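You operate a simulated robot arm through the tools that you are given. There is no shell and no other tool. Be economical: measure what you need, move in short steps, check, and stop when the job is done.

You are at the controls of a simulated two-armed robot. One attempt, no reset.

TASK
Push the hot bottle off dead plate C and fork it on to ring 1 of the brown-handled tray.
Fine: plate WIND dial to 0 first, one press of ONCE, fork back, pusher lever OFF; the belt stays stopped. Set down upright: fork.

The check looks at the end state, three seconds after you hand in, the way a careful person would. Anything else that was tipped, shoved, dropped, spilled or broken makes it a failure.

THE ROBOT
Two 6-joint arms with two-finger parallel grippers on one trunk, on a base that drives. Base frame: it is fixed to the floor where the robot stands at the start and does not move with it; the origin is under the middle of the robot, x ahead of it, y to its left, z up. Units: cm, degrees, N and s.
The left shoulder is at the start at [8, 21.6, 157.1], the right one opposite. With the tool pointing down near the work surface each hand reaches from about 10 to 72 cm from the robot's upright axis, wherever it stands, measured 20 degrees to its own side. Places, roughly: belt [80, -50, 90]; ring 1 of the tray with brown handles [50, 10, 90]; section b blue knob [40, 130, 60]; section b delay knob [40, 150, 60]; section b pusher lever [40, 150, 60]; section b yellow button [40, 140, 60]; section c delay knob [40, 20, 60]; section d blue knob [40, -150, 60]; section d delay knob [40, -130, 60]; section d pusher lever [40, -140, 60]; section d yellow button [40, -140, 60]. Payload 3.43 kg a hand.
The TCP of each hand is the grasp point between the finger pads, 3 cm short of the fingertips. In the tool frame z runs along the fingers and y along their closing line. The gripper opens to 9.4 cm. The fingers are 2.8 cm wide and 1 cm thick; the gripper's body (5 by 9.6 cm) begins 5.5 cm behind the TCP.
Orientation is that of the tool frame in the base frame, as a unit quaternion [w, x, y, z]. With the fingers straight down and closing along the base's y, the tool's x points along the base's -x, its y along +y and its z along -z.

THE INTERFACE
- The arms move only by the tool nudge_tool. It takes "left_targets", "right_targets" or both (then of equal length, played together; a hand with none holds still); each is a list of rows, each a list of 3 entries, a list of its own where there are three numbers: the shift along the tool's x, y, z in mm, then the turn, a rotation vector about the tool's x, y, z in degrees, then the gripper command, from -1 (fully open) to 1 (shut), values between in proportion. In form: [[[dx, dy, dz], [rx, ry, rz], jaw], ...]. A call has 1 to 20 rows; each row shifts and turns the commanded pose from where the row before left it, along the tool's axes as they then stand. Each row takes 0.2 s and may step no farther than 5 cm and 8.6 degrees from the row before; otherwise, or with a gripper value out of range, the whole call is refused. A pose out of reach is approached as far as the arm can. The call stops where the force on the tool passes 50 N (or 10 N more than at its start, if that is more) or the arm is blocked; 0.2 s more then pass. Each finger travels about 7.2 cm/s and halts on what it meets, pressing with about 31 N; the grip force reading is that of the motor and also rises with nothing between the fingers. The clock runs only during rows and for 0.2 s after the last one: add rows that do not move to give the fingers time. The reply holds the time, the measured pose of the TCP, the force on the tool along the base axes, the opening and the grip force, in the units named above and with some noise, with the torque about the TCP (base axes, N m) and any sound that the robot's microphone picked up.
- Cameras (640 x 400 px; columns grow to the right, rows downward): "scene" is now at [10.61, 0.55, 172.67]; the picture's right is [0.10, -0.99, 0.00], its down [-0.78, -0.08, -0.63] and it looks along [0.62, 0.06, -0.78] (base axes); focal length 290 px, centre (320, 200). "left" rides on the left gripper at [7.6, -1.4, -10.3] in its tool frame; the picture's right is [0.18, 0.98, 0.00], its down [-0.75, 0.14, -0.64] and it looks along [-0.63, 0.12, 0.77] (tool axes); focal length 243 px, centre (320, 200). "right" rides on the right gripper at [7.6, 1.4, -10.2] in its tool frame; the picture's right is [-0.18, 0.98, 0.00], its down [-0.75, -0.14, -0.64] and it looks along [-0.63, -0.12, 0.77] (tool axes); focal length 243 px, centre (320, 200). There is no depth. A picture from a camera that has moved, and an enlarged one, comes with that camera's place and axes in the base frame and with its lens.
- grab_frame(camera): a new picture of that camera. It takes no simulated time.
- slide_trunk(by): slides the trunk up (or, below 0, down) by that many cm; the arms and the scene camera ride with it, the base frame stays. It gives what a move gives, with no picture.
- base_move(legs): drives the robot by 1 to 6 legs, each [ahead, left, turn to the left] in cm, cm and degrees, along the robot's own axes; the way and the turn of a leg run together, so that a leg with both is an arc; at most 150 cm and 180 degrees a leg. The arms and the cameras ride along, it lands a little off, and it stops where it bumps. It gives what a move gives.
- pan_tilt(pan, tilt): turns the head with the scene camera to pan (to the left, within 86 degrees either way) and tilt (down, from -29 to 69), counted from straight ahead of the robot. It gives what a move gives.
- enlarge(camera, box): a new picture of the part [left, top, right, bottom] of that camera's present view, enlarged. It takes no simulated time.
- job_done(): hands the job in; it is judged then, once.

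Work in short steps. Places have to be worked out from the pictures, the camera data and where the tool is seen: move nearer, look again, correct. Check each grasp and each placing, and mend what went wrong. You have 120 turns and 108 pictures in all, those below and enlarged ones among them. Open the grippers and draw the arms clear of the work before you hand the job in, unless the task says otherwise; then end with one line.

The tools are called after ">>>" by a JSON object that holds its "fn" and its "kwargs". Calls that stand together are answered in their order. nudge_tool: Moves the arms, as the interface text tells. Its arguments: {"type":"object","properties":{"left_targets":{"type":"array"},"right_targets":{"type":"array"}},"required":[]} The other tools are called the same way: slide_trunk (by) slides the trunk up or down; base_move (legs) drives the base; pan_tilt (pan, tilt) turns the head that bears the scene camera; grab_frame (camera) takes a picture; enlarge (camera, box) takes an enlarged picture of a part of a camera's view; job_done () hands the job in.

At the start:

```text
t: 0.0
left_tool_pos: [30.43, 24.13, 99.96]
left_tcp_rot: [-0.001, 0.0, 1.0, 0.0]
left_force: [-0.4, -0.4, 0.5]
left_ft_torque: [-0.03, -0.01, 0.0]
left_width: 9.41
left_grasp_force: 0.0
right_tool_pos: [37.46, -10.8, 99.98]
right_tcp_rot: [0.0, 0.001, 1.0, 0.0]
right_force: [0.3, -0.2, -0.5]
right_ft_torque: [0.04, -0.04, 0.01]
right_width: 9.42
right_grasp_force: 0.0
trunk travel left (down, up): [-80.1, 3.9]
robot x, y, heading: [-0.17, -0.09, 0.1]
head pan, tilt: [5.8, 51.2]
```

scene: 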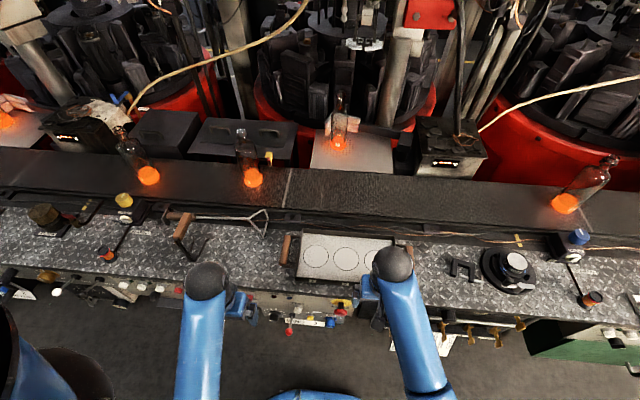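
right: 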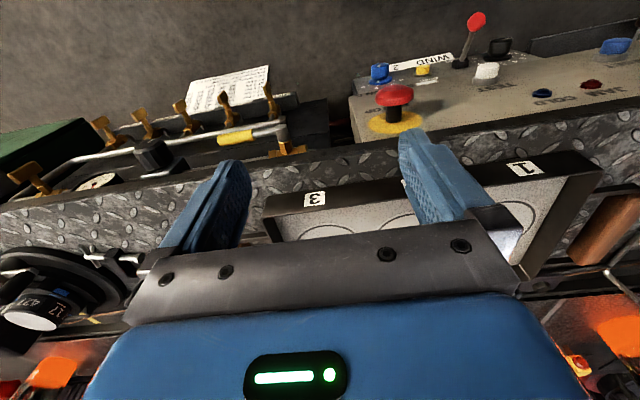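
left: 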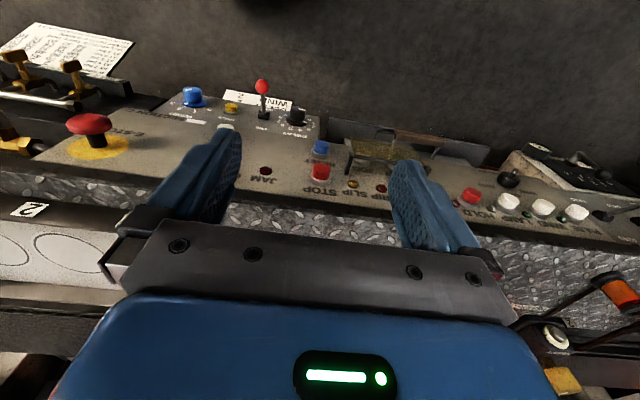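

I'll look closer at the middle section: plate C, the tray, the fork, and the panel in front.

>>> {"fn": "enlarge", "kwargs": {"camera": "scene", "box": [150, 80, 470, 280]}}

>>> {"fn": "enlarge", "kwargs": {"camera": "left", "box": [140, 60, 400, 220]}}

>>> {"fn": "enlarge", "kwargs": {"camera": "right", "box": [340, 0, 640, 190]}}

```text
2.00 times, centred on (310, 180) of scene
camera zoom: at [10.61, 0.55, 172.67], right [0.1, -0.99, 0.0], down [-0.78, -0.08, -0.63], along [0.62, 0.06, -0.78], focal length 579 px, centre (340, 240)
```

zoom: 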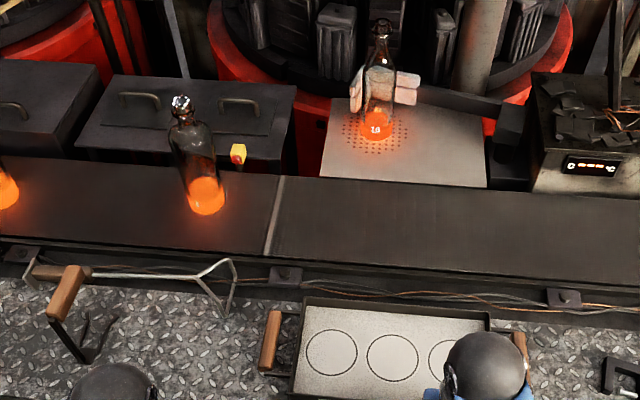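

```text
2.46 times, centred on (270, 140) of left
camera zoom: at [22.81, 22.76, 110.18], right [-0.18, 0.98, 0.0], down [0.75, 0.14, 0.64], along [0.63, 0.12, -0.77], focal length 597 px, centre (443, 348)
```

zoom: 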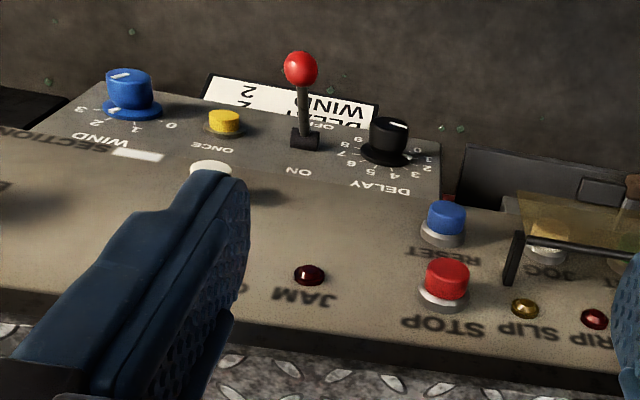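

```text
2.11 times, centred on (490, 95) of right
camera zoom: at [29.87, -9.35, 110.28], right [0.18, 0.98, 0.0], down [0.75, -0.14, 0.64], along [0.63, -0.12, -0.77], focal length 511 px, centre (-38, 421)
```

zoom: 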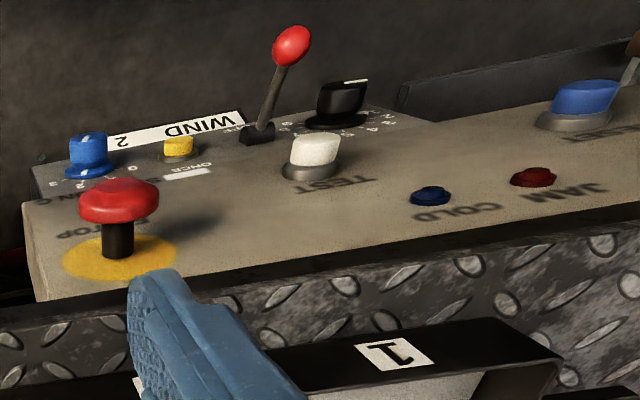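

The panel seems to hang below the bench front (WIND about [43,0,57], ONCE [44,8,58], lever tip [37.5,14.5,62]). Next I enlarge the fork, the tray and plate C in the scene view.

>>> {"fn": "enlarge", "kwargs": {"camera": "scene", "box": [150, 190, 310, 290]}}

>>> {"fn": "enlarge", "kwargs": {"camera": "scene", "box": [290, 80, 450, 180]}}

>>> {"fn": "enlarge", "kwargs": {"camera": "scene", "box": [100, 100, 300, 225]}}

```text
4.00 times, centred on (230, 240) of scene
camera zoom: at [10.61, 0.55, 172.67], right [0.1, -0.99, 0.0], down [-0.78, -0.08, -0.63], along [0.62, 0.06, -0.78], focal length 1158 px, centre (680, 40)
```

zoom: 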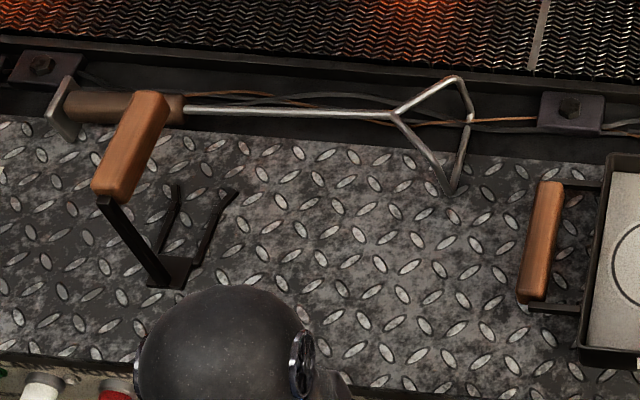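

```text
4.00 times, centred on (370, 130) of scene
camera zoom: at [10.61, 0.55, 172.67], right [0.1, -0.99, 0.0], down [-0.78, -0.08, -0.63], along [0.62, 0.06, -0.78], focal length 1158 px, centre (120, 480)
```

zoom: 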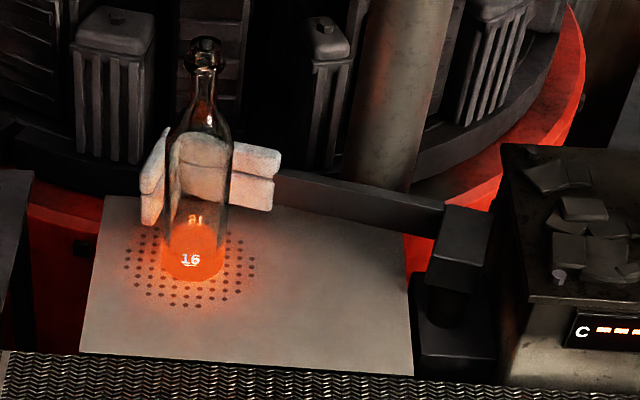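

```text
3.20 times, centred on (200, 162) of scene
camera zoom: at [10.61, 0.55, 172.67], right [0.1, -0.99, 0.0], down [-0.78, -0.08, -0.63], along [0.62, 0.06, -0.78], focal length 927 px, centre (704, 320)
```

zoom: 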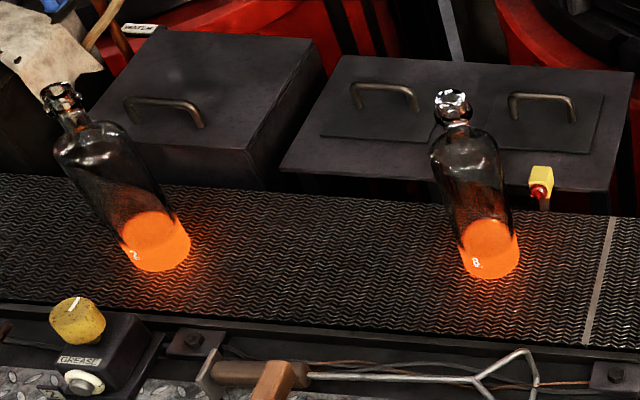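

The wire tool at the back looks like a hook. The black two-prong piece with the raised wooden handle looks like the fork. I move the left hand over it for a better view.

>>> {"fn": "nudge_tool", "kwargs": {"left_targets": [[[-6, 42, -25], [0, 0, 0], -1], [[-6, 42, -25], [0, 0, 0], -1], [[-6, 42, -25], [0, 0, 0], -1], [[-6, 42, -25], [0, 0, 0], -1], [[0, 0, 0], [0, 0, 0], -1]]}}

>>> {"fn": "grab_frame", "kwargs": {"camera": "left"}}

>>> {"fn": "grab_frame", "kwargs": {"camera": "scene"}}

```text
t: 1.2
left_tool_pos: [32.28, 40.67, 100.2]
left_tcp_rot: [0.001, 0.0, 1.0, 0.001]
left_force: [0.4, -0.7, 0.3]
left_ft_torque: [0.0, 0.0, 0.02]
left_width: 9.39
left_grasp_force: 0.0
left hand out of reach, approached as far as the arm can: row 1, 2, 3, 4
right_tool_pos: [37.49, -10.68, 99.97]
right_tcp_rot: [0.0, 0.0, 1.0, 0.0]
right_force: [0.6, -0.4, -0.1]
right_ft_torque: [0.03, -0.02, 0.0]
right_width: 9.39
right_grasp_force: 0.1
trunk travel left (down, up): [-80.1, 3.9]
robot x, y, heading: [-0.2, -0.05, 0.1]
head pan, tilt: [5.8, 51.2]
```

```text
98 pictures are left
camera left: at [24.53, 39.17, 110.44], right [-0.18, 0.98, 0.0], down [0.75, 0.14, 0.64], along [0.63, 0.12, -0.77], focal length 243 px, centre (320, 200)
```

left: 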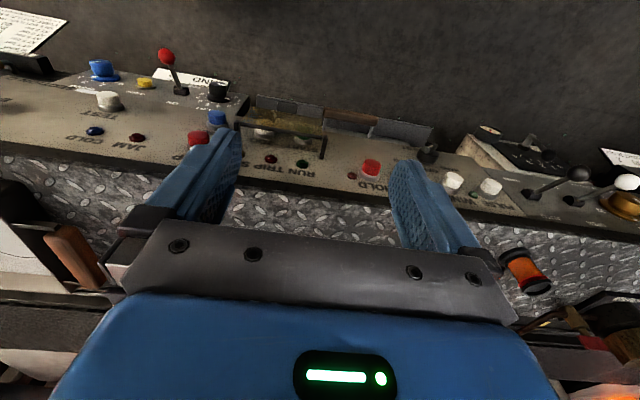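

```text
97 pictures are left
camera scene: at [10.6, 0.56, 172.67], right [0.1, -0.99, 0.0], down [-0.78, -0.08, -0.63], along [0.62, 0.06, -0.78], focal length 290 px, centre (320, 200)
```

scene: 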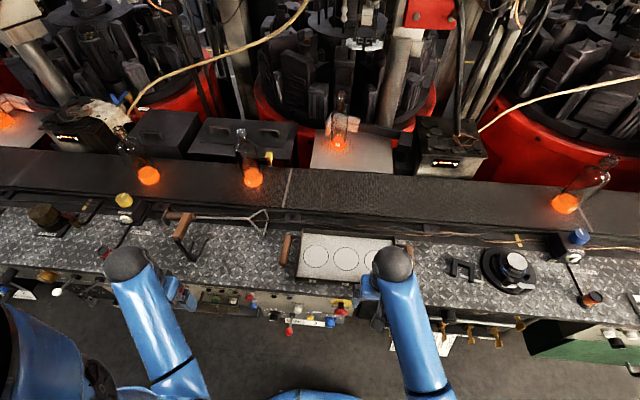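

The scene zoom renders sharply, so I use it on the fork and on the panel and tray.

>>> {"fn": "enlarge", "kwargs": {"camera": "scene", "box": [155, 200, 235, 270]}}

>>> {"fn": "enlarge", "kwargs": {"camera": "scene", "box": [260, 220, 400, 340]}}

>>> {"fn": "enlarge", "kwargs": {"camera": "left", "box": [80, 30, 240, 140]}}

```text
5.71 times, centred on (195, 235) of scene
camera zoom: at [10.6, 0.56, 172.67], right [0.1, -0.99, 0.0], down [-0.78, -0.08, -0.63], along [0.62, 0.06, -0.78], focal length 1655 px, centre (1034, 0)
```

zoom: 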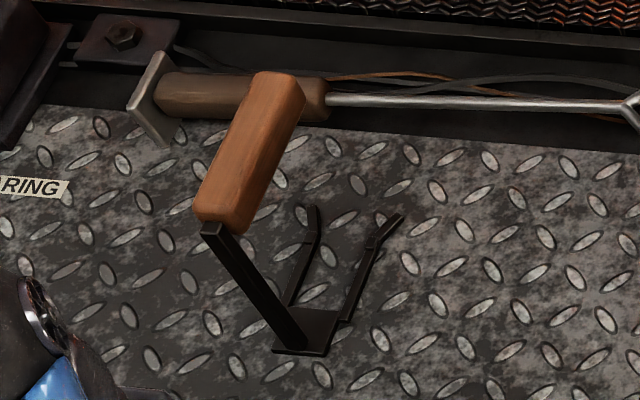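

```text
3.33 times, centred on (330, 280) of scene
camera zoom: at [10.6, 0.56, 172.67], right [0.1, -0.99, 0.0], down [-0.78, -0.08, -0.63], along [0.62, 0.06, -0.78], focal length 965 px, centre (287, -67)
```

zoom: 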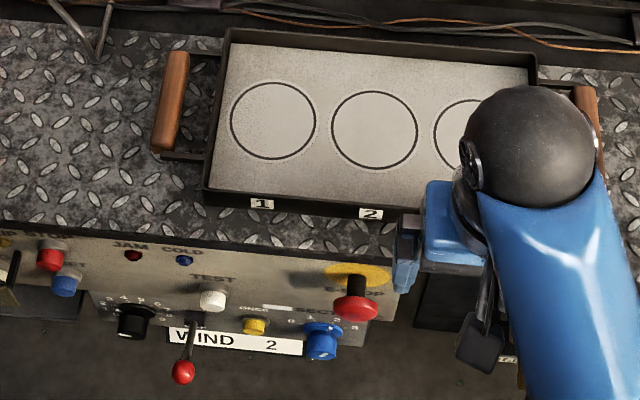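

```text
3.64 times, centred on (160, 85) of left
camera zoom: at [24.53, 39.17, 110.44], right [-0.18, 0.98, 0.0], down [0.75, 0.14, 0.64], along [0.63, 0.12, -0.77], focal length 882 px, centre (902, 618)
```

zoom: 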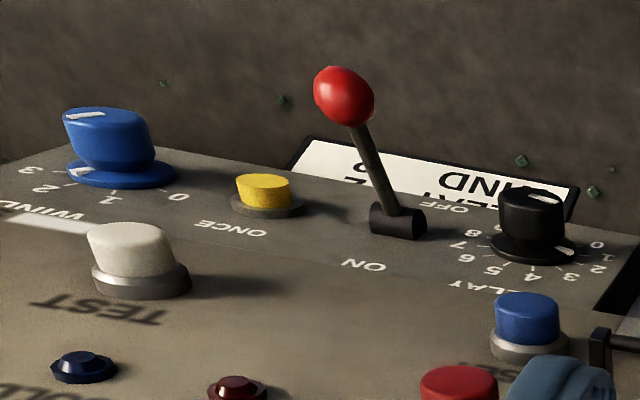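

The fork is a C shape: prongs on the bench at x≈50–58, y≈44, and a bar handle along x at z≈103 on a vertical shank. I draw both hands back before lowering the trunk to work the panel.

>>> {"fn": "nudge_tool", "kwargs": {"left_targets": [[[40, 0, 0], [0, -8.5, 0], -1], [[40, 0, 0], [0, -8.5, 0], -1], [[0, -20, 0], [0, -8.5, 0], -1], [[0, -20, 0], [0, -8.5, 0], -1], [[0, -20, 0], [0, -8.5, 0], -1], [[0, 0, 0], [0, 0, 0], -1]], "right_targets": [[[40, -40, 0], [0, 0, 0], -1], [[40, -40, 0], [0, 0, 0], -1], [[40, -40, 0], [0, 0, 0], -1], [[0, -40, 0], [0, 0, 0], -1], [[0, 0, 0], [0, 0, 0], -1], [[0, 0, 0], [0, 0, 0], -1]]}}

```text
refused: row 1 steps farther than a row can; nothing moved
```

The diagonal step was too long; I shorten it.

>>> {"fn": "nudge_tool", "kwargs": {"left_targets": [[[40, 0, 0], [0, -8, 0], -1], [[40, 0, 0], [0, -8, 0], -1], [[0, -20, 0], [0, -8, 0], -1], [[0, -20, 0], [0, -8, 0], -1], [[0, -20, 0], [0, -8, 0], -1], [[0, 0, 0], [0, 0, 0], -1]], "right_targets": [[[35, -30, 0], [0, 0, 0], -1], [[35, -30, 0], [0, 0, 0], -1], [[35, -30, 0], [0, 0, 0], -1], [[0, -40, 0], [0, 0, 0], -1], [[0, 0, 0], [0, 0, 0], -1], [[0, 0, 0], [0, 0, 0], -1]]}}

```text
t: 2.0
left_tool_pos: [28.52, 46.91, 105.19]
left_tcp_rot: [0.237, 0.025, 0.967, 0.087]
left_force: [0.0, 0.6, 0.2]
left_ft_torque: [-0.02, 0.0, 0.0]
left_width: 9.43
left_grasp_force: 0.0
right_tool_pos: [27.62, -18.95, 99.94]
right_tcp_rot: [0.0, -0.001, 1.0, -0.001]
right_force: [0.0, -0.1, -0.2]
right_ft_torque: [0.0, 0.0, -0.01]
right_width: 9.38
right_grasp_force: 0.0
trunk travel left (down, up): [-80.1, 3.9]
robot x, y, heading: [-0.01, -0.29, 0.2]
head pan, tilt: [5.8, 51.2]
stopped in row 4 (left hand): the arm was blocked; the commanded pose is now the measured one
```

The left arm had been commanded beyond its reach and has now been resynchronised. I lower the trunk 40 cm, with both hands well in front of the panel.

>>> {"fn": "slide_trunk", "kwargs": {"by": -40}}

>>> {"fn": "grab_frame", "kwargs": {"camera": "scene"}}

>>> {"fn": "grab_frame", "kwargs": {"camera": "left"}}

```text
t: 5.8
left_tool_pos: [28.48, 46.65, 65.26]
left_tcp_rot: [0.237, 0.025, 0.967, 0.087]
left_force: [0.1, 0.1, 0.2]
left_ft_torque: [-0.01, 0.01, 0.01]
left_width: 9.39
left_grasp_force: 0.1
right_tool_pos: [27.54, -19.09, 59.96]
right_tcp_rot: [0.0, 0.0, 1.0, 0.0]
right_force: [-0.3, -0.4, 0.8]
right_ft_torque: [-0.02, 0.0, -0.01]
right_width: 9.38
right_grasp_force: 0.1
trunk travel left (down, up): [-40.1, 43.9]
robot x, y, heading: [-0.02, -0.09, -0.0]
head pan, tilt: [5.8, 51.2]
```

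```text
93 pictures are left
camera scene: at [10.57, 0.53, 132.64], right [0.1, -0.99, 0.0], down [-0.78, -0.08, -0.63], along [0.62, 0.06, -0.78], focal length 290 px, centre (320, 200)
```

scene: 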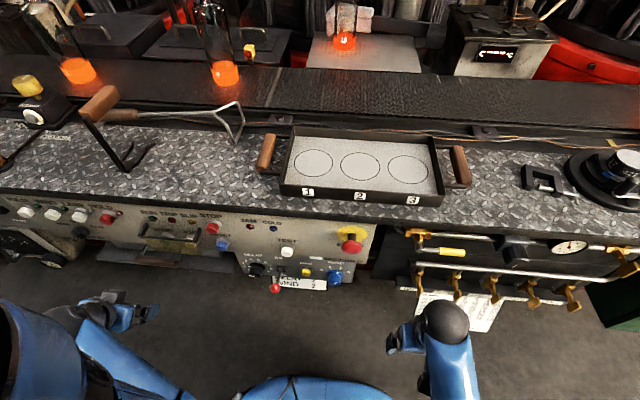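

```text
92 pictures are left
camera left: at [16.93, 44.42, 70.45], right [-0.15, 0.98, 0.09], down [0.37, -0.03, 0.93], along [0.92, 0.18, -0.36], focal length 243 px, centre (320, 200)
```

left: 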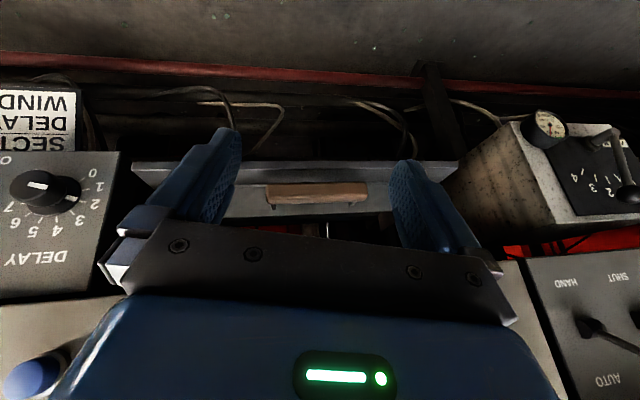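

The lower viewpoint shows things better. I zoom in on the panel, the fork, and plate C with its bottle.

>>> {"fn": "enlarge", "kwargs": {"camera": "scene", "box": [225, 205, 385, 305]}}

>>> {"fn": "enlarge", "kwargs": {"camera": "scene", "box": [70, 70, 190, 180]}}

>>> {"fn": "pan_tilt", "kwargs": {"pan": 5.8, "tilt": 25}}

>>> {"fn": "grab_frame", "kwargs": {"camera": "scene"}}

```text
4.00 times, centred on (305, 255) of scene
camera zoom: at [10.57, 0.53, 132.64], right [0.1, -0.99, 0.0], down [-0.78, -0.08, -0.63], along [0.62, 0.06, -0.78], focal length 1158 px, centre (380, -20)
```

zoom: 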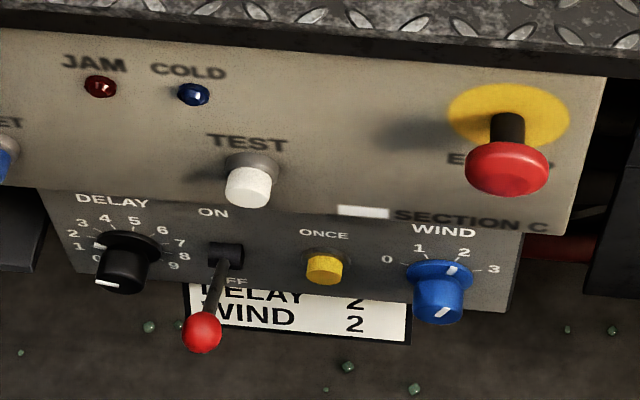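

```text
3.64 times, centred on (130, 125) of scene
camera zoom: at [10.57, 0.53, 132.64], right [0.1, -0.99, 0.0], down [-0.78, -0.08, -0.63], along [0.62, 0.06, -0.78], focal length 1053 px, centre (1011, 473)
```

zoom: 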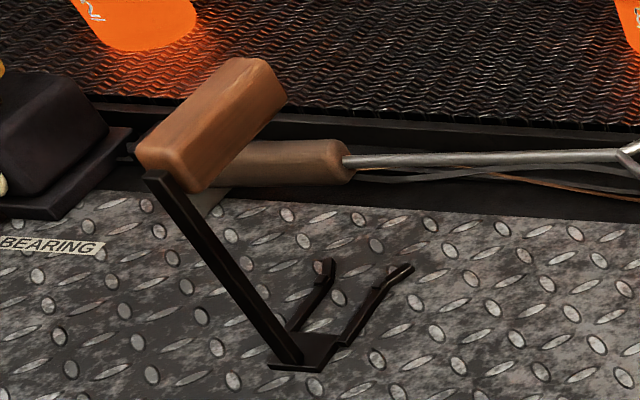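

```text
t: 6.8
left_tool_pos: [28.61, 46.75, 65.2]
left_tcp_rot: [0.237, 0.026, 0.967, 0.087]
left_force: [0.7, 0.5, -1.2]
left_ft_torque: [0.01, -0.02, 0.01]
left_width: 9.42
left_grasp_force: 0.1
right_tool_pos: [27.59, -19.13, 59.87]
right_tcp_rot: [-0.001, 0.0, 1.0, 0.0]
right_force: [0.1, 0.1, 0.4]
right_ft_torque: [0.02, 0.01, 0.02]
right_width: 9.38
right_grasp_force: 0.1
trunk travel left (down, up): [-40.1, 43.9]
robot x, y, heading: [-0.12, -0.17, -0.1]
head pan, tilt: [5.8, 25.0]
```

```text
89 pictures are left
camera scene: at [12.2, 0.7, 136.57], right [0.1, -0.99, 0.0], down [-0.42, -0.04, -0.91], along [0.9, 0.09, -0.42], focal length 290 px, centre (320, 200)
```

scene: 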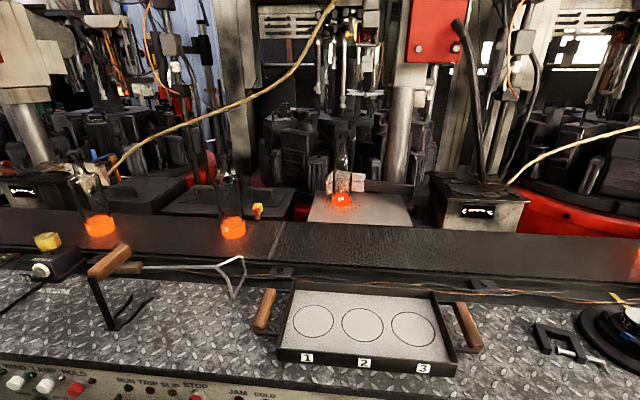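

WIND points near 2, and the lever still needs checking against ON/OFF. I turn the left hand to point its fingers forward at the panel.

>>> {"fn": "nudge_tool", "kwargs": {"left_targets": [[[0, 0, 0], [0.66, -7.78, -1.19], -1], [[0, 0, 0], [0.66, -7.78, -1.19], -1], [[0, 0, 0], [0.66, -7.78, -1.19], -1], [[0, 0, 0], [0.66, -7.78, -1.19], -1], [[0, 0, 0], [0.66, -7.78, -1.19], -1], [[0, 0, 0], [0.66, -7.78, -1.19], -1], [[0, 0, 0], [0.66, -7.78, -1.19], -1], [[0, 0, 0], [0.66, -7.78, -1.19], -1], [[0, 0, 0], [0, 0, 0], -1]]}}

```text
t: 8.8
left_tool_pos: [28.42, 47.23, 65.59]
left_tcp_rot: [0.707, 0.004, 0.707, 0.003]
left_force: [-1.1, -0.3, 0.1]
left_ft_torque: [0.01, 0.03, 0.0]
left_width: 9.43
left_grasp_force: 0.1
right_tool_pos: [27.58, -19.13, 59.87]
right_tcp_rot: [0.001, 0.0, 1.0, 0.0]
right_force: [-0.6, -0.4, 0.5]
right_ft_torque: [0.0, -0.02, -0.02]
right_width: 9.39
right_grasp_force: 0.0
trunk travel left (down, up): [-40.1, 43.9]
robot x, y, heading: [-0.14, -0.58, 0.1]
head pan, tilt: [5.8, 25.0]
```

The orientation is right. I move the left hand across to look straight at the section C panel.

>>> {"fn": "nudge_tool", "kwargs": {"left_targets": [[[10, -46, -3], [0, 0, 0], -1], [[10, -46, -3], [0, 0, 0], -1], [[10, -46, -3], [0, 0, 0], -1], [[10, -46, -3], [0, 0, 0], -1], [[10, -46, -3], [0, 0, 0], -1], [[10, -46, -3], [0, 0, 0], -1], [[10, -46, -3], [0, 0, 0], -1], [[10, -46, -3], [0, 0, 0], -1], [[10, -46, 0], [0, 0, 0], -1], [[0, 0, 0], [0, 0, 0], -1]]}}

>>> {"fn": "grab_frame", "kwargs": {"camera": "left"}}

```text
t: 9.3
left_tool_pos: [28.26, 47.36, 67.72]
left_tcp_rot: [0.702, 0.073, 0.705, 0.068]
left_force: [-0.3, -0.3, 0.3]
left_ft_torque: [0.0, 0.02, 0.0]
left_width: 9.4
left_grasp_force: 0.0
right_tool_pos: [27.47, -19.13, 59.66]
right_tcp_rot: [0.0, 0.001, 1.0, 0.0]
right_force: [-0.8, -0.3, 0.0]
right_ft_torque: [0.04, 0.02, -0.02]
right_width: 9.43
right_grasp_force: 0.0
trunk travel left (down, up): [-40.1, 43.9]
robot x, y, heading: [0.34, 0.11, -0.0]
head pan, tilt: [5.8, 25.0]
stopped in row 2 (left hand): the arm was blocked; the commanded pose is now the measured one
```

```text
88 pictures are left
camera left: at [17.74, 47.57, 59.95], right [0.01, 1.0, 0.01], down [-0.64, -0.01, 0.77], along [0.77, -0.02, 0.64], focal length 243 px, centre (320, 200)
```

left: 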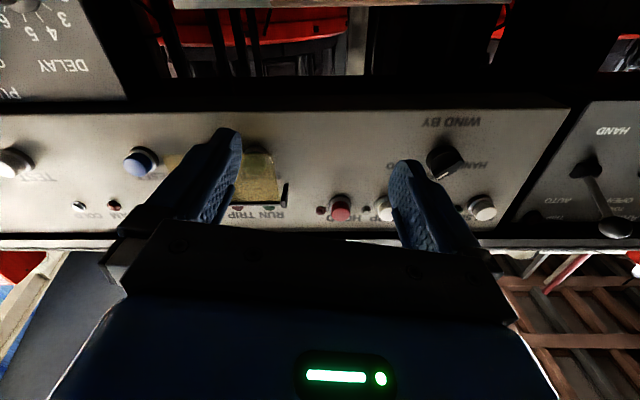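

The arm is blocked. I look down at the arm to see what it's touching.

>>> {"fn": "pan_tilt", "kwargs": {"pan": 30, "tilt": 62}}

>>> {"fn": "grab_frame", "kwargs": {"camera": "scene"}}

```text
t: 10.4
left_tool_pos: [28.15, 47.38, 67.86]
left_tcp_rot: [0.702, 0.074, 0.705, 0.067]
left_force: [0.1, 0.4, -0.8]
left_ft_torque: [0.02, 0.01, 0.01]
left_width: 9.43
left_grasp_force: 0.0
right_tool_pos: [27.58, -19.08, 59.74]
right_tcp_rot: [0.0, 0.0, 1.0, -0.001]
right_force: [-0.1, 0.4, -0.1]
right_ft_torque: [0.02, 0.0, 0.03]
right_width: 9.4
right_grasp_force: 0.1
trunk travel left (down, up): [-40.1, 43.9]
robot x, y, heading: [-0.03, 0.31, 0.1]
head pan, tilt: [30.0, 62.0]
```

```text
87 pictures are left
camera scene: at [8.6, 2.98, 131.35], right [0.5, -0.87, 0.0], down [-0.76, -0.44, -0.47], along [0.41, 0.23, -0.88], focal length 290 px, centre (320, 200)
```

scene: 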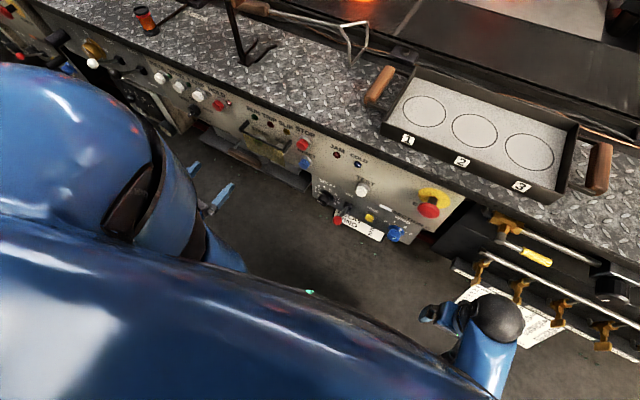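

The hand is too close to the body to point forward, so the wrist folds into the robot. I back the base off 28 cm to get working room.

>>> {"fn": "base_move", "kwargs": {"legs": [[-28, 0, 0]]}}

>>> {"fn": "pan_tilt", "kwargs": {"pan": 5, "tilt": 45}}

```text
t: 12.3
left_tool_pos: [0.06, 47.43, 67.8]
left_tcp_rot: [0.702, 0.075, 0.705, 0.066]
left_force: [-0.3, -0.8, -0.7]
left_ft_torque: [0.0, -0.01, 0.0]
left_width: 9.41
left_grasp_force: 0.0
right_tool_pos: [-0.65, -19.09, 60.0]
right_tcp_rot: [0.0, 0.0, 1.0, 0.0]
right_force: [0.3, 0.1, 0.2]
right_ft_torque: [0.01, -0.01, 0.03]
right_width: 9.39
right_grasp_force: 0.1
trunk travel left (down, up): [-40.1, 43.9]
robot x, y, heading: [-28.38, -0.04, -0.2]
head pan, tilt: [30.0, 62.0]
```

```text
t: 13.2
left_tool_pos: [0.1, 47.45, 67.9]
left_tcp_rot: [0.702, 0.074, 0.705, 0.068]
left_force: [-0.4, -0.1, 0.2]
left_ft_torque: [0.01, -0.01, 0.02]
left_width: 9.38
left_grasp_force: 0.1
right_tool_pos: [-0.47, -19.11, 59.86]
right_tcp_rot: [-0.001, 0.001, 1.0, 0.0]
right_force: [-0.2, 0.2, -0.7]
right_ft_torque: [0.02, 0.01, -0.01]
right_width: 9.4
right_grasp_force: 0.0
trunk travel left (down, up): [-40.1, 43.9]
robot x, y, heading: [-27.92, 0.06, 0.1]
head pan, tilt: [5.0, 45.0]
```

Now I correct the roll, extend forward to x≈25, then move over in front of the panel.

>>> {"fn": "nudge_tool", "kwargs": {"left_targets": [[[0, 0, 45], [0, 0, -5.7], -1], [[0, 0, 45], [0, 0, -5.7], -1], [[0, 0, 45], [0, 0, 0], -1], [[0, 0, 45], [0, 0, 0], -1], [[0, 0, 45], [0, 0, 0], -1], [[12, -41, 20], [0, 0, 0], -1], [[12, -45, 0], [0, 0, 0], -1], [[12, -45, 0], [0, 0, 0], -1], [[12, -45, 0], [0, 0, 0], -1], [[12, -45, 0], [0, 0, 0], -1], [[12, -45, 0], [0, 0, 0], -1], [[12, -45, 0], [0, 0, 0], -1], [[12, -45, 0], [0, 0, 0], -1], [[12, -45, 0], [0, 0, 0], -1], [[0, 0, 0], [0, 0, 0], -1]]}}

>>> {"fn": "grab_frame", "kwargs": {"camera": "left"}}

>>> {"fn": "grab_frame", "kwargs": {"camera": "scene"}}

```text
t: 16.4
left_tool_pos: [23.97, 20.88, 57.93]
left_tcp_rot: [0.676, 0.023, 0.736, -0.027]
left_force: [-0.3, -0.5, -0.2]
left_ft_torque: [-0.04, -0.02, 0.01]
left_width: 9.36
left_grasp_force: 0.2
left hand out of reach, approached as far as the arm can: row 11, 12, 13, 14
right_tool_pos: [-0.51, -19.14, 59.89]
right_tcp_rot: [0.001, 0.001, 1.0, 0.0]
right_force: [-1.1, -0.1, 0.1]
right_ft_torque: [-0.01, 0.0, 0.0]
right_width: 9.43
right_grasp_force: 0.0
trunk travel left (down, up): [-40.1, 43.9]
robot x, y, heading: [-28.15, -0.06, -0.2]
head pan, tilt: [5.0, 45.0]
```

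```text
86 pictures are left
camera left: at [12.97, 19.98, 51.11], right [0.05, 0.98, -0.19], down [-0.56, 0.19, 0.8], along [0.82, 0.07, 0.56], focal length 243 px, centre (320, 200)
```

left: 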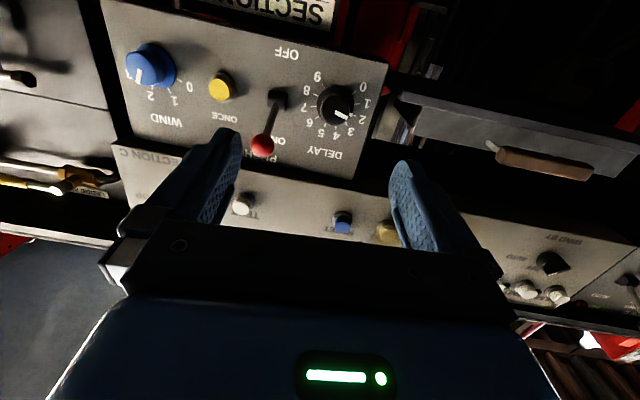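

```text
85 pictures are left
camera scene: at [-16.96, 0.48, 133.53], right [0.09, -1.0, 0.0], down [-0.7, -0.06, -0.71], along [0.7, 0.06, -0.71], focal length 290 px, centre (320, 200)
```

scene: 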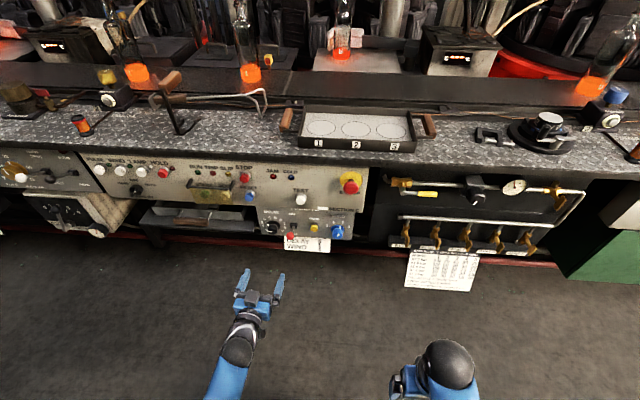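

The left arm can't cross inward that far. I shift the base right by 22 cm so the panel falls on the left arm's own side. The lever is now clearly seen leaning to ON.

>>> {"fn": "base_move", "kwargs": {"legs": [[0, -22, 0]]}}

>>> {"fn": "nudge_tool", "kwargs": {"left_targets": [[[0, 0, 0], [0, 0, 0], -1]]}}

```text
t: 18.1
left_tool_pos: [24.08, -1.39, 57.92]
left_tcp_rot: [0.676, 0.023, 0.736, -0.027]
left_force: [0.5, 0.2, 0.2]
left_ft_torque: [0.0, 0.01, -0.02]
left_width: 9.35
left_grasp_force: 0.1
right_tool_pos: [-0.58, -41.3, 59.96]
right_tcp_rot: [0.0, 0.001, 1.0, 0.0]
right_force: [0.1, -0.5, 0.2]
right_ft_torque: [0.0, 0.04, -0.01]
right_width: 9.42
right_grasp_force: 0.1
trunk travel left (down, up): [-40.1, 43.9]
robot x, y, heading: [-28.09, -22.0, -0.5]
head pan, tilt: [5.0, 45.0]
```

```text
t: 18.5
left_tool_pos: [24.05, -1.28, 57.86]
left_tcp_rot: [0.675, 0.023, 0.737, -0.027]
left_force: [0.4, -0.8, -0.2]
left_ft_torque: [0.04, -0.04, -0.07]
left_width: 9.41
left_grasp_force: 0.0
right_tool_pos: [-0.68, -41.23, 59.91]
right_tcp_rot: [-0.001, 0.002, 1.0, 0.0]
right_force: [1.3, 0.2, 0.2]
right_ft_torque: [-0.02, 0.01, 0.01]
right_width: 9.39
right_grasp_force: 0.1
trunk travel left (down, up): [-40.1, 43.9]
robot x, y, heading: [-28.12, -22.03, 0.0]
head pan, tilt: [5.0, 45.0]
```

I square up the orientation and take a close look at the panel.

>>> {"fn": "nudge_tool", "kwargs": {"left_targets": [[[0, 0, 0], [-4.06, -5.0, 0.3], -1], [[0, 50, 0], [0, 0, 0], -1], [[0, 0, 0], [0, 0, 0], -1]]}}

>>> {"fn": "grab_frame", "kwargs": {"camera": "left"}}

>>> {"fn": "enlarge", "kwargs": {"camera": "scene", "box": [240, 140, 400, 260]}}

```text
t: 19.3
left_tool_pos: [23.62, 6.19, 57.38]
left_tcp_rot: [0.708, 0.0, 0.707, 0.0]
left_force: [-0.4, 0.5, 0.7]
left_ft_torque: [0.01, -0.01, 0.01]
left_width: 9.42
left_grasp_force: 0.0
left hand out of reach, approached as far as the arm can: row 1
right_tool_pos: [-0.54, -41.24, 59.86]
right_tcp_rot: [-0.001, 0.002, 1.0, 0.001]
right_force: [-0.7, -0.2, -0.2]
right_ft_torque: [-0.03, -0.01, 0.02]
right_width: 9.42
right_grasp_force: 0.0
trunk travel left (down, up): [-40.1, 43.9]
robot x, y, heading: [-28.16, -21.91, -0.1]
head pan, tilt: [5.0, 45.0]
```

```text
84 pictures are left
camera left: at [13.4, 4.76, 49.68], right [0.0, 0.98, -0.18], down [-0.64, 0.14, 0.75], along [0.77, 0.12, 0.63], focal length 243 px, centre (320, 200)
```

left: 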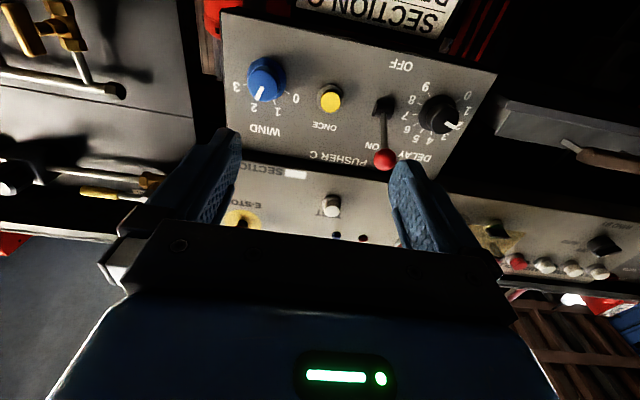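

```text
3.33 times, centred on (320, 200) of scene
camera zoom: at [-17.02, -21.65, 133.53], right [0.08, -1.0, 0.0], down [-0.7, -0.06, -0.71], along [0.7, 0.06, -0.71], focal length 965 px, centre (320, 200)
```

zoom: 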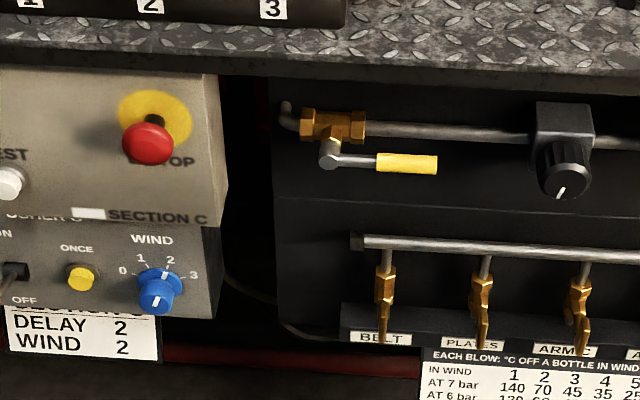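

WIND points at 2 and the lever is ON. I zoom the hand camera to get the dial geometry.

>>> {"fn": "enlarge", "kwargs": {"camera": "left", "box": [210, 0, 490, 190]}}

```text
2.11 times, centred on (350, 95) of left
camera zoom: at [13.4, 4.76, 49.68], right [0.0, 0.98, -0.18], down [-0.64, 0.14, 0.75], along [0.77, 0.12, 0.63], focal length 511 px, centre (257, 421)
```

zoom: 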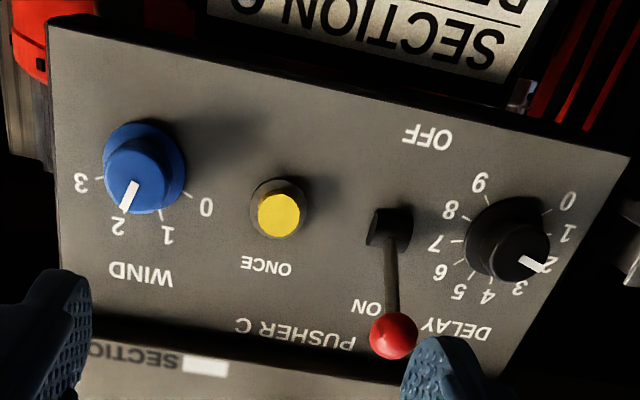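

The panel is vertical at x≈44.6. The dial centre is about [., 0.05, 58.1], with 0 at +67.5° left of up and 2 at −22.5°, so I need to turn −90° about tool z. I shift the base right a bit for reach margin.

>>> {"fn": "base_move", "kwargs": {"legs": [[0, -10, 0]]}}

```text
t: 20.4
left_tool_pos: [23.73, -3.75, 57.43]
left_tcp_rot: [0.708, 0.0, 0.707, 0.0]
left_force: [0.0, -0.2, 0.0]
left_ft_torque: [0.03, -0.01, 0.01]
left_width: 9.4
left_grasp_force: 0.1
right_tool_pos: [-0.77, -51.22, 59.9]
right_tcp_rot: [0.001, 0.002, 1.0, 0.0]
right_force: [-0.3, 0.5, -0.8]
right_ft_torque: [0.01, 0.02, 0.01]
right_width: 9.41
right_grasp_force: 0.1
trunk travel left (down, up): [-40.1, 43.9]
robot x, y, heading: [-28.3, -31.89, 0.0]
head pan, tilt: [5.0, 45.0]
```

I line up with the dial centre and roll +45° ahead of the turn.

>>> {"fn": "nudge_tool", "kwargs": {"left_targets": [[[-7, 38, 0], [0, 0, 0], -0.3], [[0, 0, 45], [0, 0, 0], -0.3], [[0, 0, 45], [0, 0, 0], -0.3], [[0, 0, 0], [0, 0, 7.5], -0.3], [[0, 0, 0], [0, 0, 7.5], -0.3], [[0, 0, 0], [0, 0, 7.5], -0.3], [[0, 0, 0], [0, 0, 7.5], -0.3], [[0, 0, 0], [0, 0, 7.5], -0.3], [[0, 0, 0], [0, 0, 7.5], -0.3], [[0, 0, 0], [0, 0, 0], -0.3]]}}

>>> {"fn": "grab_frame", "kwargs": {"camera": "left"}}

>>> {"fn": "enlarge", "kwargs": {"camera": "scene", "box": [200, 180, 320, 280]}}

```text
t: 22.6
left_tool_pos: [32.3, 0.66, 59.24]
left_tcp_rot: [0.653, 0.272, 0.654, 0.269]
left_force: [-0.8, -0.5, -0.8]
left_ft_torque: [-0.01, -0.03, -0.03]
left_width: 6.12
left_grasp_force: 0.0
left hand out of reach, approached as far as the arm can: row 9
right_tool_pos: [-0.63, -51.12, 59.93]
right_tcp_rot: [0.0, 0.001, 1.0, 0.0]
right_force: [-0.2, -0.2, -0.2]
right_ft_torque: [-0.01, -0.02, -0.01]
right_width: 9.39
right_grasp_force: 0.1
trunk travel left (down, up): [-40.1, 43.9]
robot x, y, heading: [-28.48, -31.71, -0.2]
head pan, tilt: [5.0, 45.0]
```

```text
81 pictures are left
camera left: at [22.06, 5.04, 52.73], right [0.0, 0.83, 0.56], down [-0.64, -0.43, 0.64], along [0.77, -0.36, 0.53], focal length 243 px, centre (320, 200)
```

left: 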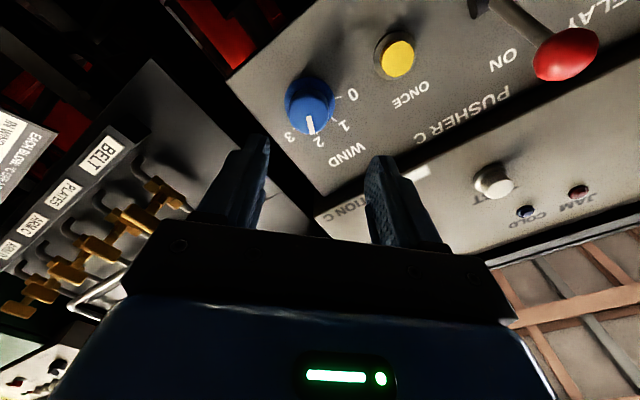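

```text
4.00 times, centred on (260, 230) of scene
camera zoom: at [-17.01, -31.48, 133.52], right [0.08, -1.0, 0.0], down [-0.7, -0.06, -0.71], along [0.7, 0.06, -0.71], focal length 1158 px, centre (560, 80)
```

zoom: 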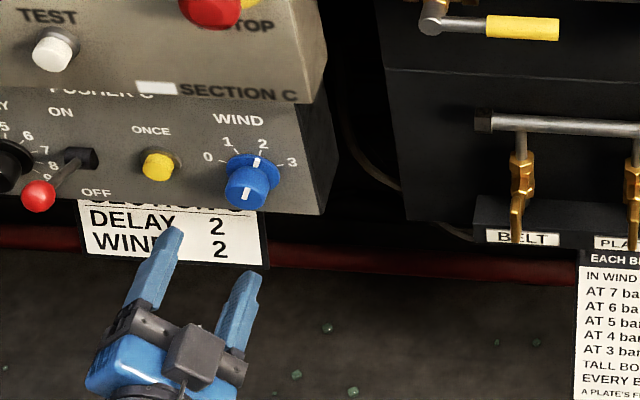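

The cap face is about [42.1, 0.25, 58.4]. I check how far the wrist can roll the other way before touching the dial.

>>> {"fn": "nudge_tool", "kwargs": {"left_targets": [[[0, 0, 0], [0, 0, -8.17], -0.3], [[0, 0, 0], [0, 0, -8.17], -0.3], [[0, 0, 0], [0, 0, -8.17], -0.3], [[0, 0, 0], [0, 0, -8.17], -0.3], [[0, 0, 0], [0, 0, -8.17], -0.3], [[0, 0, 0], [0, 0, -8.17], -0.3], [[0, 0, 0], [0, 0, -8.17], -0.3], [[0, 0, 0], [0, 0, -8.17], -0.3], [[0, 0, 0], [0, 0, -8.17], -0.3], [[0, 0, 0], [0, 0, -8.17], -0.3], [[0, 0, 0], [0, 0, -8.17], -0.3], [[0, 0, 0], [0, 0, -8.17], -0.3], [[0, 0, 0], [0, 0, 0], -0.3]]}}

```text
t: 25.4
left_tool_pos: [32.47, 0.79, 59.11]
left_tcp_rot: [0.632, -0.317, 0.632, -0.317]
left_force: [0.6, -0.2, -0.4]
left_ft_torque: [0.02, 0.03, 0.06]
left_width: 6.1
left_grasp_force: 0.0
right_tool_pos: [-0.71, -51.15, 59.94]
right_tcp_rot: [0.001, 0.002, 1.0, 0.0]
right_force: [0.1, -0.3, -0.5]
right_ft_torque: [0.02, 0.02, 0.01]
right_width: 9.44
right_grasp_force: 0.0
trunk travel left (down, up): [-40.1, 43.9]
robot x, y, heading: [-28.31, -32.05, -0.1]
head pan, tilt: [5.0, 45.0]
```

The roll to −53° works. I go back to +37°, centre on the dial and advance to straddle the cap.

>>> {"fn": "nudge_tool", "kwargs": {"left_targets": [[[0, 0, 0], [0, 0, 8.2], -0.3], [[0, 0, 0], [0, 0, 8.2], -0.3], [[0, 0, 0], [0, 0, 8.2], -0.3], [[0, 0, 0], [0, 0, 8.2], -0.3], [[0, 0, 0], [0, 0, 8.2], -0.3], [[0, 0, 0], [0, 0, 8.2], -0.3], [[0, 0, 0], [0, 0, 8.2], -0.3], [[0, 0, 0], [0, 0, 8.2], -0.3], [[0, 0, 0], [0, 0, 8.2], -0.3], [[0, 0, 0], [0, 0, 8.2], -0.3], [[0, 0, 0], [0, 0, 8.2], -0.3], [[2.7, -8.9, 0], [0, 0, 0], -0.3], [[0, 0, 30], [0, 0, 0], -0.3], [[0, 0, 25], [0, 0, 0], -0.3], [[0, 0, 0], [0, 0, 0], -0.3]]}}

>>> {"fn": "enlarge", "kwargs": {"camera": "scene", "box": [220, 190, 300, 250]}}

>>> {"fn": "grab_frame", "kwargs": {"camera": "left"}}

```text
t: 28.6
left_tool_pos: [37.54, 0.55, 59.2]
left_tcp_rot: [0.669, 0.226, 0.671, 0.224]
left_force: [0.1, -1.0, -0.3]
left_ft_torque: [0.0, 0.0, 0.01]
left_width: 6.12
left_grasp_force: 0.1
left hand out of reach, approached as far as the arm can: row 14
right_tool_pos: [-0.71, -51.16, 59.95]
right_tcp_rot: [0.0, 0.002, 1.0, 0.0]
right_force: [0.4, -0.8, -0.1]
right_ft_torque: [-0.01, -0.01, 0.03]
right_width: 9.4
right_grasp_force: 0.0
trunk travel left (down, up): [-40.1, 43.9]
robot x, y, heading: [-28.09, -32.02, -0.2]
head pan, tilt: [5.0, 45.0]
```

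```text
6.67 times, centred on (260, 220) of scene
camera zoom: at [-17.05, -31.48, 133.53], right [0.08, -1.0, 0.0], down [-0.7, -0.06, -0.71], along [0.7, 0.06, -0.71], focal length 1931 px, centre (720, 67)
```

zoom: 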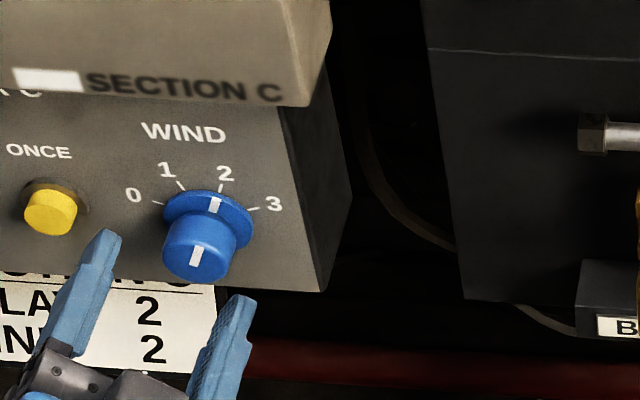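

```text
78 pictures are left
camera left: at [27.24, 4.01, 52.19], right [0.0, 0.9, 0.45], down [-0.64, -0.34, 0.69], along [0.77, -0.29, 0.57], focal length 243 px, centre (320, 200)
```

left: 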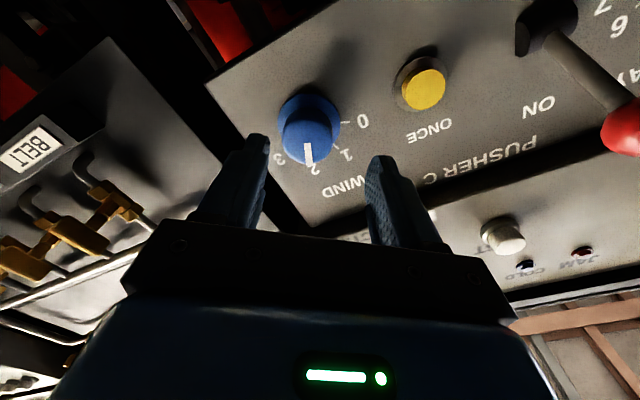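

The reach limit is just short of the dial. I retract the hand 9 cm and drive the base 10 cm ahead.

>>> {"fn": "nudge_tool", "kwargs": {"left_targets": [[[0, 0, -45], [0, 0, 0], -0.3], [[0, 0, -45], [0, 0, 0], -0.3], [[0, 0, 0], [0, 0, 0], -0.3]]}}

>>> {"fn": "base_move", "kwargs": {"legs": [[10, 0, 0]]}}

```text
t: 29.4
left_tool_pos: [28.58, 0.48, 58.95]
left_tcp_rot: [0.671, 0.225, 0.67, 0.225]
left_force: [0.3, 0.2, 0.4]
left_ft_torque: [0.01, 0.01, 0.0]
left_width: 6.09
left_grasp_force: 0.0
right_tool_pos: [-0.57, -51.11, 59.79]
right_tcp_rot: [-0.001, 0.001, 1.0, 0.0]
right_force: [-0.7, -0.4, 0.0]
right_ft_torque: [-0.01, -0.04, -0.02]
right_width: 9.4
right_grasp_force: 0.0
trunk travel left (down, up): [-40.1, 43.9]
robot x, y, heading: [-28.22, -32.31, 0.0]
head pan, tilt: [5.0, 45.0]
```

```text
t: 30.6
left_tool_pos: [38.73, 0.43, 59.09]
left_tcp_rot: [0.67, 0.225, 0.67, 0.226]
left_force: [0.5, -0.3, -0.1]
left_ft_torque: [-0.01, -0.04, 0.01]
left_width: 6.11
left_grasp_force: 0.1
right_tool_pos: [9.18, -51.22, 59.81]
right_tcp_rot: [-0.001, 0.002, 1.0, 0.0]
right_force: [0.4, 0.3, 0.0]
right_ft_torque: [0.0, 0.03, 0.03]
right_width: 9.39
right_grasp_force: 0.0
trunk travel left (down, up): [-40.1, 43.9]
robot x, y, heading: [-18.28, -31.94, -0.1]
head pan, tilt: [5.0, 45.0]
```

Now I centre on the knob.

>>> {"fn": "nudge_tool", "kwargs": {"left_targets": [[[4.5, -6.3, 0], [0, 0, 0], -0.3], [[0, 0, 5], [0, 0, 0], -0.3], [[0, 0, 0], [0, 0, 0], -0.3]]}}

>>> {"fn": "enlarge", "kwargs": {"camera": "scene", "box": [230, 220, 330, 300]}}

>>> {"fn": "grab_frame", "kwargs": {"camera": "left"}}

```text
t: 31.4
left_tool_pos: [39.16, 0.24, 58.36]
left_tcp_rot: [0.671, 0.225, 0.67, 0.225]
left_force: [0.3, -0.4, -0.3]
left_ft_torque: [0.01, -0.02, -0.01]
left_width: 6.11
left_grasp_force: 0.1
right_tool_pos: [9.31, -51.1, 59.77]
right_tcp_rot: [0.001, 0.001, 1.0, 0.001]
right_force: [0.4, -0.6, -0.2]
right_ft_torque: [-0.03, -0.02, 0.01]
right_width: 9.39
right_grasp_force: 0.1
trunk travel left (down, up): [-40.1, 43.9]
robot x, y, heading: [-18.42, -32.01, -0.1]
head pan, tilt: [5.0, 45.0]
```

```text
5.00 times, centred on (280, 260) of scene
camera zoom: at [-7.14, -31.52, 133.53], right [0.08, -1.0, 0.0], down [-0.7, -0.06, -0.71], along [0.7, 0.06, -0.71], focal length 1448 px, centre (520, -100)
```

zoom: 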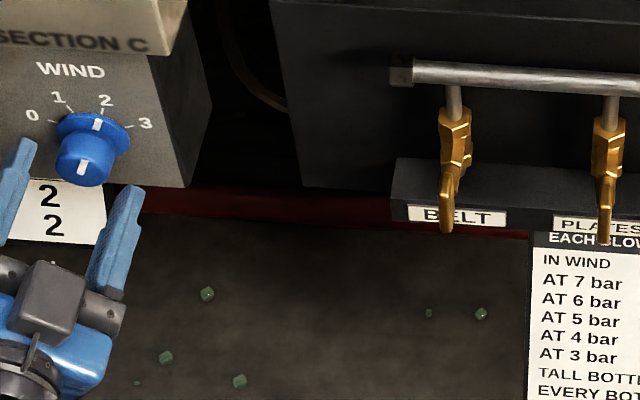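

```text
76 pictures are left
camera left: at [28.77, 3.64, 51.36], right [0.0, 0.89, 0.45], down [-0.64, -0.34, 0.69], along [0.77, -0.29, 0.58], focal length 243 px, centre (320, 200)
```

left: 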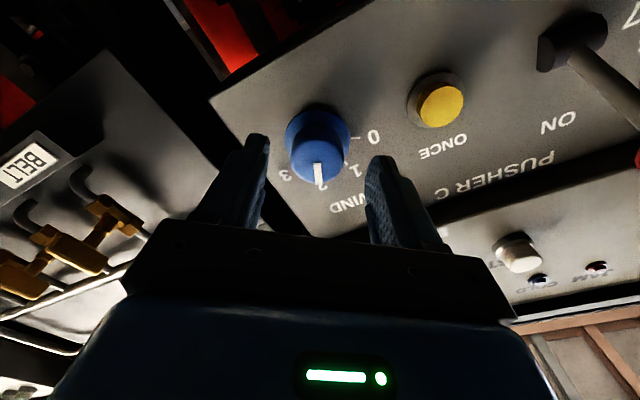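

The knob sits centred between the fingers. I advance in small steps over the cap.

>>> {"fn": "nudge_tool", "kwargs": {"left_targets": [[[0, 0, 5], [0, 0, 0], -0.3], [[0, 0, 4], [0, 0, 0], -0.3], [[0, 0, 4], [0, 0, 0], -0.3], [[0, 0, 0], [0, 0, 0], -0.3]]}}

>>> {"fn": "grab_frame", "kwargs": {"camera": "left"}}

```text
t: 32.4
left_tool_pos: [40.42, 0.27, 58.35]
left_tcp_rot: [0.671, 0.225, 0.67, 0.225]
left_force: [0.3, 0.0, 0.6]
left_ft_torque: [-0.02, 0.03, 0.04]
left_width: 6.1
left_grasp_force: 0.0
right_tool_pos: [9.28, -51.11, 59.93]
right_tcp_rot: [0.0, 0.001, 1.0, 0.0]
right_force: [-0.4, -0.6, -0.2]
right_ft_torque: [0.01, -0.01, 0.03]
right_width: 9.42
right_grasp_force: 0.1
trunk travel left (down, up): [-40.1, 43.9]
robot x, y, heading: [-18.51, -31.76, 0.1]
head pan, tilt: [5.0, 45.0]
```

```text
75 pictures are left
camera left: at [30.08, 3.62, 51.4], right [0.0, 0.89, 0.45], down [-0.64, -0.34, 0.69], along [0.77, -0.29, 0.58], focal length 243 px, centre (320, 200)
```

left: 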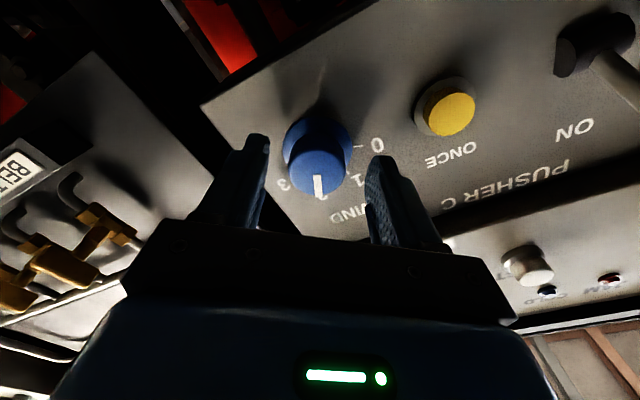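

Nothing touched yet and it's still centred. I close on the knob.

>>> {"fn": "nudge_tool", "kwargs": {"left_targets": [[[0, 0, 0], [0, 0, 0], 0.4], [[0, 0, 0], [0, 0, 0], 0.6], [[0, 0, 0], [0, 0, 0], 0.8], [[0, 0, 0], [0, 0, 0], 0.8]]}}

```text
t: 33.4
left_tool_pos: [40.34, -0.04, 58.39]
left_tcp_rot: [0.67, 0.227, 0.67, 0.225]
left_force: [-0.4, -10.0, -8.0]
left_ft_torque: [-0.01, -0.53, -0.46]
left_width: 3.28
left_grasp_force: 45.3
right_tool_pos: [9.26, -51.25, 59.88]
right_tcp_rot: [-0.001, 0.002, 1.0, 0.0]
right_force: [0.6, -0.2, 0.6]
right_ft_torque: [-0.04, -0.02, 0.0]
right_width: 9.36
right_grasp_force: 0.0
trunk travel left (down, up): [-40.1, 43.9]
robot x, y, heading: [-18.41, -31.64, -0.4]
head pan, tilt: [5.0, 45.0]
```

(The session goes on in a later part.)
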